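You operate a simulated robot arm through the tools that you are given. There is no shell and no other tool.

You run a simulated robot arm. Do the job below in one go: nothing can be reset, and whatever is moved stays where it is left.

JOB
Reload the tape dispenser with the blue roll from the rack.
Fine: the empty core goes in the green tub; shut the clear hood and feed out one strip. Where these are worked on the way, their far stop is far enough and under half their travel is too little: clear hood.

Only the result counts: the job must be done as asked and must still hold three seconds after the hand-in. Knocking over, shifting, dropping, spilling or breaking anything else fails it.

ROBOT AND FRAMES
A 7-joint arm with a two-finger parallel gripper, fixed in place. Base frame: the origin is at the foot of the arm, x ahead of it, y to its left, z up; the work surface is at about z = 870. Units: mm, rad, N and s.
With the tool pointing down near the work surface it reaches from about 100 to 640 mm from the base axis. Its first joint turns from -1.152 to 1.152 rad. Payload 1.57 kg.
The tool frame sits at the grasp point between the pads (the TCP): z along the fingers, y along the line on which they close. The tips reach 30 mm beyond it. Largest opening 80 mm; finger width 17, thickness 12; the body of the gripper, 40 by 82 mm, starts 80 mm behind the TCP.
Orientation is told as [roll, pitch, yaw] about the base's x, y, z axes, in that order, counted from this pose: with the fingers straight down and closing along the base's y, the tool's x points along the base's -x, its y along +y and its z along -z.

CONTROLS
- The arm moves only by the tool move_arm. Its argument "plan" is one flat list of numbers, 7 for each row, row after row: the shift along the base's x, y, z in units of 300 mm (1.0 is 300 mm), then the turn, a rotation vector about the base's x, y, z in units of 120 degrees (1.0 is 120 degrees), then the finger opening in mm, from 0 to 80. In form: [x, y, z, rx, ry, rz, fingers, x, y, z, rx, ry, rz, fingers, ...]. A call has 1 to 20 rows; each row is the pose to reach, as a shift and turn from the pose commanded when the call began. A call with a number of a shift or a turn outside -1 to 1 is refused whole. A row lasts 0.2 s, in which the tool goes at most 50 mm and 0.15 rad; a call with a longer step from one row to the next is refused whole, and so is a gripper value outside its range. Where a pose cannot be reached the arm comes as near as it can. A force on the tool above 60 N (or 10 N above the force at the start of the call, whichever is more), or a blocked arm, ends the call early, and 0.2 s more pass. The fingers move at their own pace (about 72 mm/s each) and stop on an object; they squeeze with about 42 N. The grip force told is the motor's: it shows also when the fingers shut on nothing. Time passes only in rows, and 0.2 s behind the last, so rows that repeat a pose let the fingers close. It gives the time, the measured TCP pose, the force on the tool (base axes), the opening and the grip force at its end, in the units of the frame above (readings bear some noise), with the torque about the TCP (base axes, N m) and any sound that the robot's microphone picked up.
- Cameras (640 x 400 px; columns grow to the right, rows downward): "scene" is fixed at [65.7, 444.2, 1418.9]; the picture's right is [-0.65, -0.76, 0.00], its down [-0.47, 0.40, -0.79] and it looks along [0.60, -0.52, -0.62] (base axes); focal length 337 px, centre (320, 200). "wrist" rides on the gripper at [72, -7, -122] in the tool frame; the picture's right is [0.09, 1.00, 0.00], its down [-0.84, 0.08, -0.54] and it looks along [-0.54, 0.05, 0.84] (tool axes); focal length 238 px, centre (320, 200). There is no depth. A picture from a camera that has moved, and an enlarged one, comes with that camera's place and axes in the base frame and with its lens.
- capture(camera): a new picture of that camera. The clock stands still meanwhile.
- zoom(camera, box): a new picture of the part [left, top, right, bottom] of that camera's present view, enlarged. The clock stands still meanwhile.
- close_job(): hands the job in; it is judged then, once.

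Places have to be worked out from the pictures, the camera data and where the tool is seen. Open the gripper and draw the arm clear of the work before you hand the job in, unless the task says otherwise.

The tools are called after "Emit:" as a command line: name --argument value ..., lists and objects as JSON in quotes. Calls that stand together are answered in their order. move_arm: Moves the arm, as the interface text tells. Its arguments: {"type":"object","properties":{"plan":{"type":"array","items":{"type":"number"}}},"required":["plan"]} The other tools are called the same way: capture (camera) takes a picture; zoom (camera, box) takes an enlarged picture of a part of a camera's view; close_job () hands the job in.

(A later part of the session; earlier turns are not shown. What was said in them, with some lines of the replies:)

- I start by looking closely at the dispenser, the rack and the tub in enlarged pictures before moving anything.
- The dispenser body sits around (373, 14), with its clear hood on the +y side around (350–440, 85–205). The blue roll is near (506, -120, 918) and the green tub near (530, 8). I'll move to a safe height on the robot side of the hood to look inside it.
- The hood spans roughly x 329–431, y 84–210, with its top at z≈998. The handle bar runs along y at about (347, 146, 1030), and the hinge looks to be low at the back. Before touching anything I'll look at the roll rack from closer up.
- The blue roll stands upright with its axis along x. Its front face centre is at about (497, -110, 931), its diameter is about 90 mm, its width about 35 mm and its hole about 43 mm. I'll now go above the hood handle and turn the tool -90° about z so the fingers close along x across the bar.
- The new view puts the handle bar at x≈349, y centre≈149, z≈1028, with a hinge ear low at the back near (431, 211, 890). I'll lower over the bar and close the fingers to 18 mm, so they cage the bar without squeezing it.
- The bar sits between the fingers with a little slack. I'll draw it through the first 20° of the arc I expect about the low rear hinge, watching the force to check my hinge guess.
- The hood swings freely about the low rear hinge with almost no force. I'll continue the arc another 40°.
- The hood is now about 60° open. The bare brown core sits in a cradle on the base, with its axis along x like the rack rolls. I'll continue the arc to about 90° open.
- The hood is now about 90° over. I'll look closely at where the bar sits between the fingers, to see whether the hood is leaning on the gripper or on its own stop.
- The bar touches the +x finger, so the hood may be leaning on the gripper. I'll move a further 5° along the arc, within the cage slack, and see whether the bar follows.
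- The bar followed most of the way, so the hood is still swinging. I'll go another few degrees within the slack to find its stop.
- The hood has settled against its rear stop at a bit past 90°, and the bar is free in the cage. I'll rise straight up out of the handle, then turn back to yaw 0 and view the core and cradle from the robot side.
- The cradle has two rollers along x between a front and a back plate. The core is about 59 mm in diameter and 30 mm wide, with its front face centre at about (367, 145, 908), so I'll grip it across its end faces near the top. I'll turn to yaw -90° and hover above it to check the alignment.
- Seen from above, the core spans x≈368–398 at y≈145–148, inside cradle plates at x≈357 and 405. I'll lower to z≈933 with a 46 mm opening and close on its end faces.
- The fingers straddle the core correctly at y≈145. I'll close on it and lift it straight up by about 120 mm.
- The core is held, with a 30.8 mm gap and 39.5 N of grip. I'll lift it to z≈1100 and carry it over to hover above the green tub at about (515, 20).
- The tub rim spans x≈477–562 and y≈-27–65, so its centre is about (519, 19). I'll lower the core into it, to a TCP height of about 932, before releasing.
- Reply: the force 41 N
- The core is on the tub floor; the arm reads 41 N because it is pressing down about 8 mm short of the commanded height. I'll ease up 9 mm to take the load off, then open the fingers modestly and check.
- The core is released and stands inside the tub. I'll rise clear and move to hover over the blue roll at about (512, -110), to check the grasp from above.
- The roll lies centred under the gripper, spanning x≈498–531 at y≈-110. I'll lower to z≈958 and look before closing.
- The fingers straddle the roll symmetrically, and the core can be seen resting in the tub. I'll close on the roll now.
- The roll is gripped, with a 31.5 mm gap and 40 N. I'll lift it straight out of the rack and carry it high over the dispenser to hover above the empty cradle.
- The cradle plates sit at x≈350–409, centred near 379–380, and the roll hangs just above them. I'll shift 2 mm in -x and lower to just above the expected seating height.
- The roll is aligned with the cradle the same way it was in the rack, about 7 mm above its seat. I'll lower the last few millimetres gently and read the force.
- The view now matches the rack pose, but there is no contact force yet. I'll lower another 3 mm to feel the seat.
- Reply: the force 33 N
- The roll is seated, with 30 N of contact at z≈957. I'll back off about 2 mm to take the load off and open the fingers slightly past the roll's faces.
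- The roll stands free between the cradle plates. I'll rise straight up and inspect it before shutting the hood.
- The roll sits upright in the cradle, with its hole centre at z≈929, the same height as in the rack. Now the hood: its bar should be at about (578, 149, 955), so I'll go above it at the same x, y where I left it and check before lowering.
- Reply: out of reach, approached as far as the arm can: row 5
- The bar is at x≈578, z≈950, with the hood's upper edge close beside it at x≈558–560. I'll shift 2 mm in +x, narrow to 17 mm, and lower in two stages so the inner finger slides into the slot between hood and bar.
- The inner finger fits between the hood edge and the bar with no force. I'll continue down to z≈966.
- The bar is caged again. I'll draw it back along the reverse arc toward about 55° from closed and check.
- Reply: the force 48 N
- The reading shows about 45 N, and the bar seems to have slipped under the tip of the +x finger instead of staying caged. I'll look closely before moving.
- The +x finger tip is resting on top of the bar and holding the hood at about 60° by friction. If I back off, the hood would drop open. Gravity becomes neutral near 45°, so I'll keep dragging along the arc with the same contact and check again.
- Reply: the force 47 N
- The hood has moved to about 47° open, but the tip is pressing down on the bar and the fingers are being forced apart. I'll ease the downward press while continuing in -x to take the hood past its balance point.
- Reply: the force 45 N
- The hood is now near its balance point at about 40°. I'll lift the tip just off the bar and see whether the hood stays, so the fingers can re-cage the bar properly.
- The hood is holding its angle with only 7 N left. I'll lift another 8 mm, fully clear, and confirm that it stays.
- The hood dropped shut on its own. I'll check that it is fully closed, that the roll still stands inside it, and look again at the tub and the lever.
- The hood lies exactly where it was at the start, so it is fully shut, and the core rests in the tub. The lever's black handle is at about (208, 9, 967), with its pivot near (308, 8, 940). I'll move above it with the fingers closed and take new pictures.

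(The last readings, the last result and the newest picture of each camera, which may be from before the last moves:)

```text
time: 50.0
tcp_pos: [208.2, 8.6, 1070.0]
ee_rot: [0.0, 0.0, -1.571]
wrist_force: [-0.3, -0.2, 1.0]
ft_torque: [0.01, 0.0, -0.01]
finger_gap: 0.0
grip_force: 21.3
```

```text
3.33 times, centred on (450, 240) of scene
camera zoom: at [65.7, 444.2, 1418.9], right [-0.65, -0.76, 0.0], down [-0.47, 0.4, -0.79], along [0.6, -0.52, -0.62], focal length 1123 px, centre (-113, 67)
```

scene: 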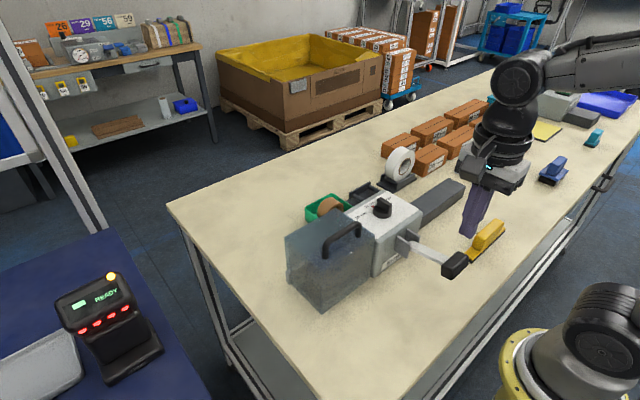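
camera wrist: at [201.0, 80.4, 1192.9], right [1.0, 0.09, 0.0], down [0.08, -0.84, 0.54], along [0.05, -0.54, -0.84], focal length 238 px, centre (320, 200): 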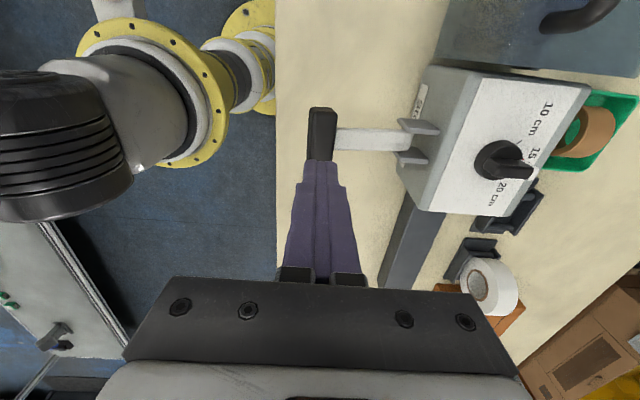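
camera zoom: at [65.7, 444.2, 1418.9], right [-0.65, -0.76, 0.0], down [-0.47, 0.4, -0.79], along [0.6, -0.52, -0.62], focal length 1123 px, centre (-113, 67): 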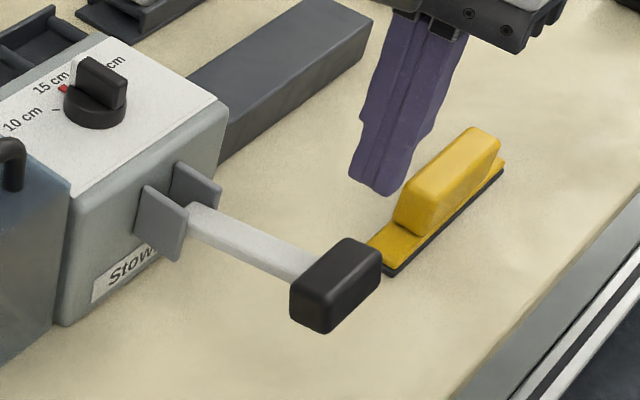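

The handle block is centred at about (210.6, 4.3, 961), spans y≈-27…35, and sits at the end of an arm that rises slightly from a pivot near (305, 4, 943). It should press downward. I'll line up over its middle and descend to just above contact.

Emit:
move_arm --plan '[0.006, -0.016, -0.08, 0, 0, 0, 0, 0.006, -0.016, -0.16, 0, 0, 0, 0, 0.006, -0.016, -0.2, 0, 0, 0, 0, 0.006, -0.016, -0.2, 0, 0, 0, 0]'

Emit:
zoom --camera "scene" --box '[380, 180, 520, 300]'

Emit:
zoom --camera "wrist" --box '[250, 80, 450, 220]'

```text
time: 51.0
tcp_pos: [209.5, 3.4, 1011.7]
ee_rot: [-0.001, 0.0, -1.571]
wrist_force: [0.0, -0.5, 0.6]
ft_torque: [-0.03, -0.02, 0.0]
finger_gap: 0.0
grip_force: 20.9
```

```text
3.33 times, centred on (450, 240) of scene
camera zoom: at [65.7, 444.2, 1418.9], right [-0.65, -0.76, 0.0], down [-0.47, 0.4, -0.79], along [0.6, -0.52, -0.62], focal length 1123 px, centre (-113, 67)
```

zoom: 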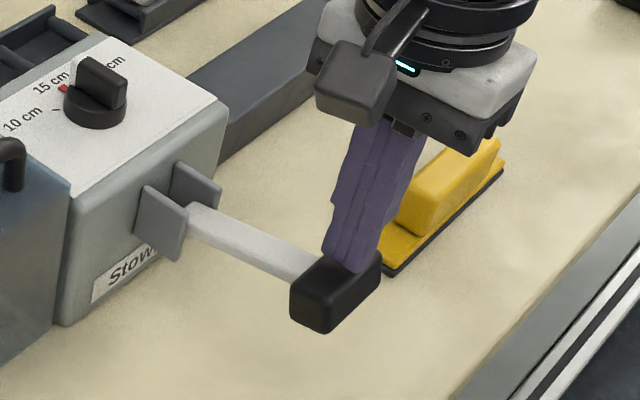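

```text
2.86 times, centred on (350, 150) of wrist
camera zoom: at [203.1, 75.0, 1133.6], right [1.0, 0.09, 0.0], down [0.08, -0.84, 0.54], along [0.05, -0.54, -0.84], focal length 681 px, centre (234, 343)
```

zoom: 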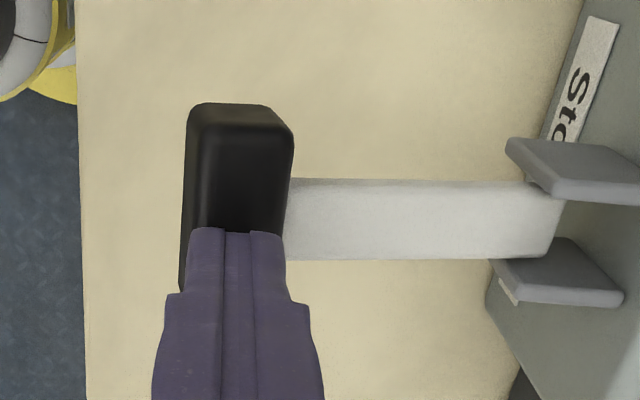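

The closed fingertips are right over the handle. I'll press down about 22 mm in small steps and read the resistance.

Emit:
move_arm --plan '[0, 0, -0.02, 0, 0, 0, 0, 0, 0, -0.04, 0, 0, 0, 0, 0, 0, -0.06, 0, 0, 0, 0, 0, 0, -0.075, 0, 0, 0, 0]'

Emit:
zoom --camera "scene" --box '[380, 180, 520, 300]'

```text
time: 52.0
tcp_pos: [208.9, 3.0, 987.8]
ee_rot: [-0.001, 0.0, -1.574]
wrist_force: [-0.5, -2.0, 1.9]
ft_torque: [-0.03, 0.03, -0.03]
finger_gap: 0.0
grip_force: 21.1
```

```text
3.33 times, centred on (450, 240) of scene
camera zoom: at [65.7, 444.1, 1419.0], right [-0.65, -0.76, 0.0], down [-0.47, 0.4, -0.79], along [0.6, -0.52, -0.62], focal length 1123 px, centre (-113, 67)
```

zoom: 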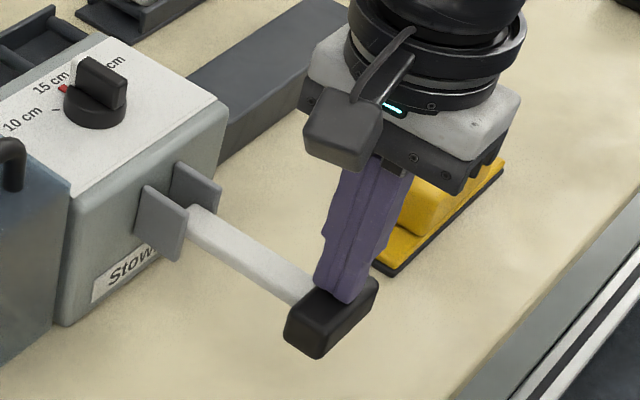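

The lever is swinging down smoothly at about 2 N. I'll keep pressing toward its lower stop.

Emit:
move_arm --plan '[0, 0, -0.02, 0, 0, 0, 0, 0, 0, -0.04, 0, 0, 0, 0, 0, 0, -0.06, 0, 0, 0, 0, 0, 0, -0.08, 0, 0, 0, 0]'

Emit:
zoom --camera "scene" --box '[340, 160, 520, 310]'

```text
time: 53.0
tcp_pos: [209.3, 3.0, 964.6]
ee_rot: [0.003, 0.0, -1.572]
wrist_force: [0.5, -2.6, 3.9]
ft_torque: [-0.05, -0.05, -0.02]
finger_gap: 0.0
grip_force: 21.1
```

```text
2.67 times, centred on (430, 235) of scene
camera zoom: at [65.7, 444.1, 1419.0], right [-0.65, -0.76, 0.0], down [-0.47, 0.4, -0.79], along [0.6, -0.52, -0.62], focal length 898 px, centre (27, 107)
```

zoom: 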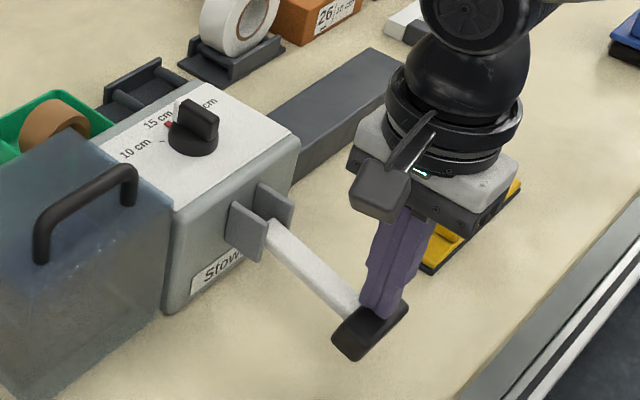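

There is a light spring force of about 4 N and no stop yet. I'll continue down in small steps.

Emit:
move_arm --plan '[0, 0, -0.02, 0, 0, 0, 0, 0, 0, -0.04, 0, 0, 0, 0, 0, 0, -0.06, 0, 0, 0, 0]'

Emit:
zoom --camera "scene" --box '[340, 160, 520, 310]'

```text
time: 53.8
tcp_pos: [208.6, 4.6, 945.5]
ee_rot: [0.0, 0.0, -1.571]
wrist_force: [2.4, -0.7, 4.1]
ft_torque: [-0.02, -0.11, 0.01]
finger_gap: 0.1
grip_force: 21.0
```

```text
2.67 times, centred on (430, 235) of scene
camera zoom: at [65.7, 444.2, 1418.9], right [-0.65, -0.76, 0.0], down [-0.47, 0.4, -0.79], along [0.6, -0.52, -0.62], focal length 898 px, centre (27, 107)
```

zoom: 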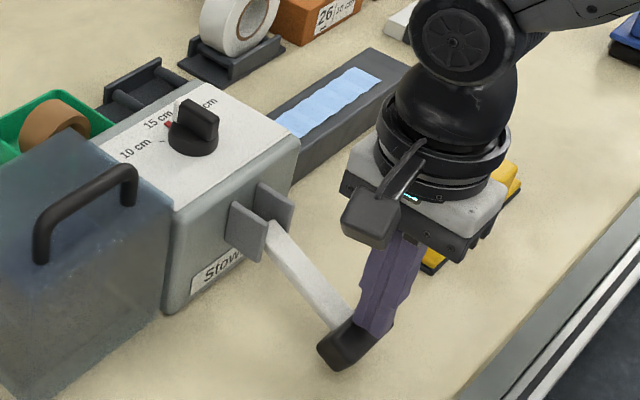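

A blue strip has come out onto the tray, so exactly one strip is fed. I'll raise slowly so the lever can follow the fingers back up, then lift clear.

Emit:
move_arm --plan '[0, 0, 0.03, 0, 0, 0, 0, 0, 0, 0.06, 0, 0, 0, 0, 0, 0, 0.09, 0, 0, 0, 0, 0, 0, 0.12, 0, 0, 0, 0, 0, 0, 0.15, 0, 0, 0, 0, 0, 0, 0.18, 0, 0, 0, 0, 0, 0, 0.21, 0, 0, 0, 0, 0, 0, 0.24, 0, 0, 0, 0, 0, 0, 0.34, 0, 0, 0, 0, 0, 0, 0.46, 0, 0, 0, 0, 0, 0, 0.53, 0, 0, 0, 10, 0, 0, 0.53, 0, 0, 0, 30]'

Emit:
capture --camera "scene"

Emit:
zoom --camera "scene" --box '[340, 160, 520, 310]'

Emit:
zoom --camera "scene" --box '[270, 180, 430, 320]'

```text
time: 56.4
tcp_pos: [210.4, 2.3, 1105.0]
ee_rot: [0.0, 0.001, -1.57]
wrist_force: [0.6, -0.2, 0.0]
ft_torque: [0.03, 0.0, 0.0]
finger_gap: 30.1
grip_force: 0.1
```

```text
taken
```

scene: 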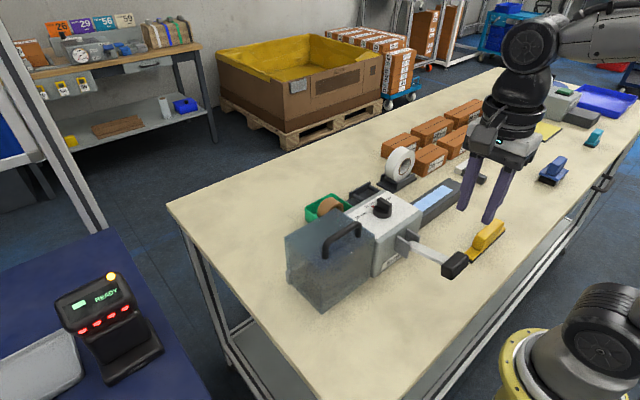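

```text
2.67 times, centred on (430, 235) of scene
camera zoom: at [65.7, 444.2, 1418.9], right [-0.65, -0.76, 0.0], down [-0.47, 0.4, -0.79], along [0.6, -0.52, -0.62], focal length 898 px, centre (27, 107)
```

zoom: 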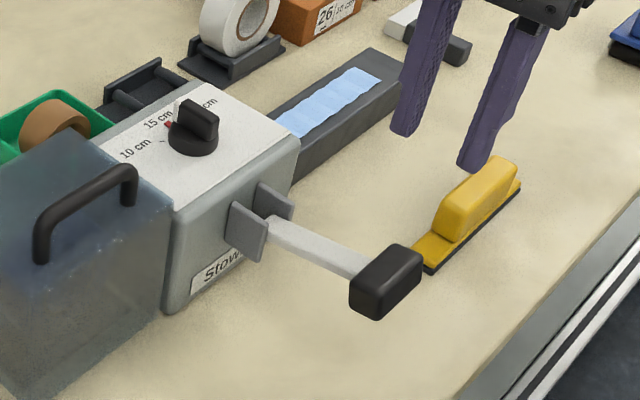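

```text
2.86 times, centred on (350, 250) of scene
camera zoom: at [65.7, 444.2, 1418.9], right [-0.65, -0.76, 0.0], down [-0.47, 0.4, -0.79], along [0.6, -0.52, -0.62], focal length 962 px, centre (234, 57)
```

zoom: 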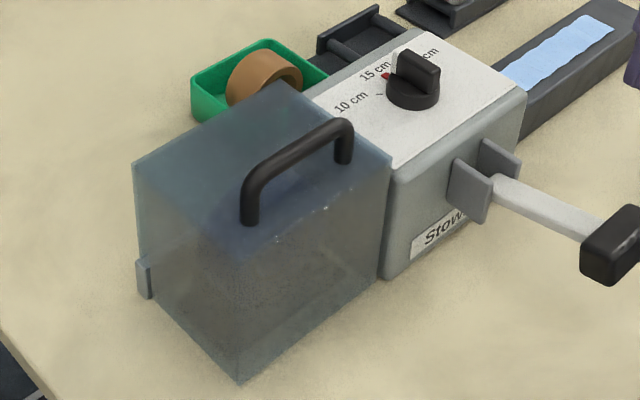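

The lever has sprung back, one strip lies on the tray, the hood is shut and the core is in the tub. I'll open the gripper, draw the arm up and away, and check from the robot side that the blue roll still stands under the hood.

Emit:
move_arm --plan '[0.019, 0.043, 0.05, 0, 0, 0.068, 40, 0.038, 0.087, 0.1, 0, 0, 0.136, 60, 0.056, 0.13, 0.117, 0, 0, 0.205, 80, 0.075, 0.173, 0.117, 0, 0, 0.273, 80, 0.094, 0.217, 0.117, 0, 0, 0.341, 80, 0.113, 0.26, 0.117, 0, 0, 0.409, 80, 0.132, 0.304, 0.117, 0, 0, 0.477, 80, 0.151, 0.347, 0.117, 0, 0, 0.545, 80, 0.169, 0.39, 0.117, 0, 0, 0.614, 80, 0.188, 0.434, 0.117, 0, 0, 0.682, 80, 0.207, 0.477, 0.117, 0, 0, 0.75, 80, 0.207, 0.477, 0.117, 0, 0, 0.75, 80]'

Emit:
capture --camera "wrist"

Emit:
zoom --camera "wrist" --box '[230, 120, 400, 270]'

Emit:
capture --camera "scene"

```text
time: 59.0
tcp_pos: [272.7, 148.8, 1139.8]
ee_rot: [-0.001, 0.0, 0.0]
wrist_force: [-0.1, 0.2, 0.7]
ft_torque: [0.02, 0.03, -0.04]
finger_gap: 80.1
grip_force: 0.2
```

```text
taken
camera wrist: at [199.8, 141.2, 1262.2], right [-0.09, 1.0, 0.0], down [0.84, 0.08, 0.54], along [0.54, 0.05, -0.84], focal length 238 px, centre (320, 200)
```

wrist: 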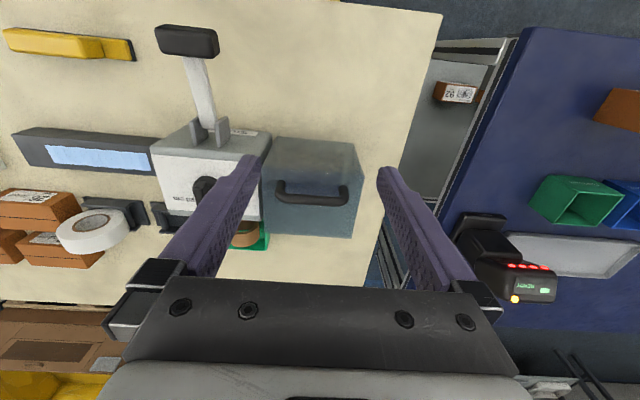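

```text
2.67 times, centred on (315, 195) of wrist
camera zoom: at [199.8, 141.2, 1262.2], right [-0.09, 1.0, 0.0], down [0.84, 0.08, 0.54], along [0.54, 0.05, -0.84], focal length 636 px, centre (333, 213)
```

zoom: 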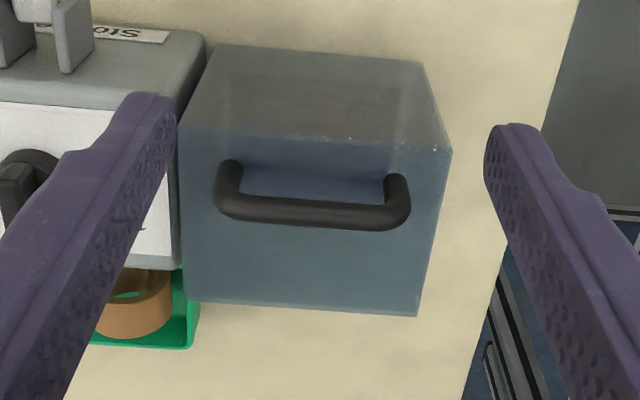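

```text
taken
```

scene: 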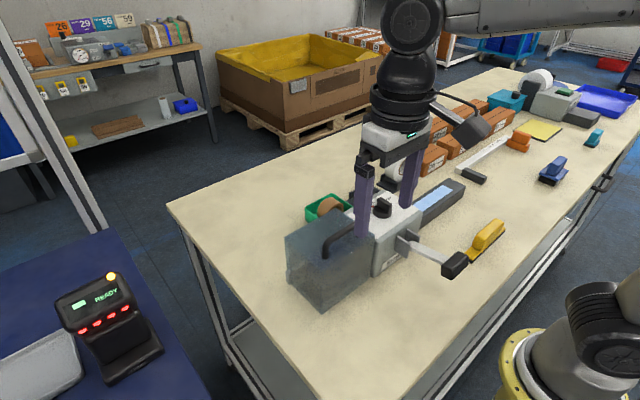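

Everything holds: the hood is flush, the roll shows blue through it, the core is in the green tub, and one blue strip is on the tray. I'll raise the arm a little further clear before handing in.

Emit:
move_arm --plan '[0, 0, 0.1, 0, 0, 0, 80, 0, 0, 0.2, 0, 0, 0, 80, 0, 0, 0.2, 0, 0, 0, 80, 0, 0, 0.2, 0, 0, 0, 80]'

Emit:
zoom --camera "scene" --box '[260, 150, 520, 320]'

```text
time: 60.0
tcp_pos: [272.9, 147.4, 1201.0]
ee_rot: [0.0, 0.001, 0.0]
wrist_force: [0.0, 0.2, -0.4]
ft_torque: [0.03, 0.03, -0.03]
finger_gap: 80.0
grip_force: 0.1
```

```text
2.35 times, centred on (390, 235) of scene
camera zoom: at [65.7, 444.2, 1418.9], right [-0.65, -0.76, 0.0], down [-0.47, 0.4, -0.79], along [0.6, -0.52, -0.62], focal length 793 px, centre (155, 118)
```

zoom: 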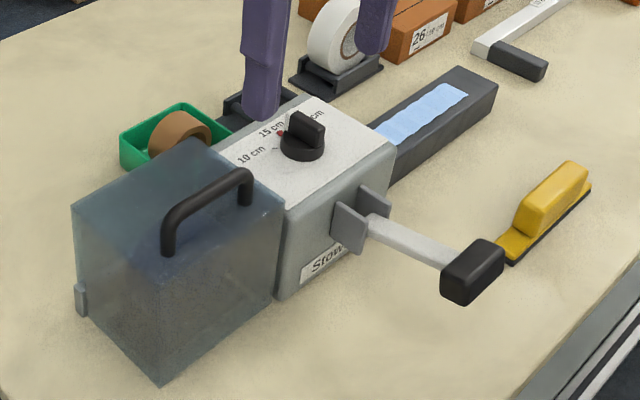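

The last picture shows the hood shut, the core in the tub and one blue strip on the tray. The gripper is open and clear of the work, so I'm handing the job in.

Emit:
close_job

```text
The job is handed in.
```

The tape dispenser is reloaded with the blue roll from the rack, and I've handed the job in. The last pictures show:

- **Roll:** the blue roll stands in the dispenser's cradle. It shows only faintly through the shut hood, but the strip that came out is blue.
- **Core:** the empty core is in the green tub.
- **Hood:** the clear hood is shut and sits where it was at the start. While I was closing it, the handle slipped out from between the fingers. I moved the hood past its balance point and it dropped shut the last 40° or so on its own; I saw nothing shifted or damaged.
- **Strip:** one press of the lever fed out one blue strip onto the tray. The lever came back up by itself.

The length dial was not touched. The gripper is open and the arm is raised clear of the work.
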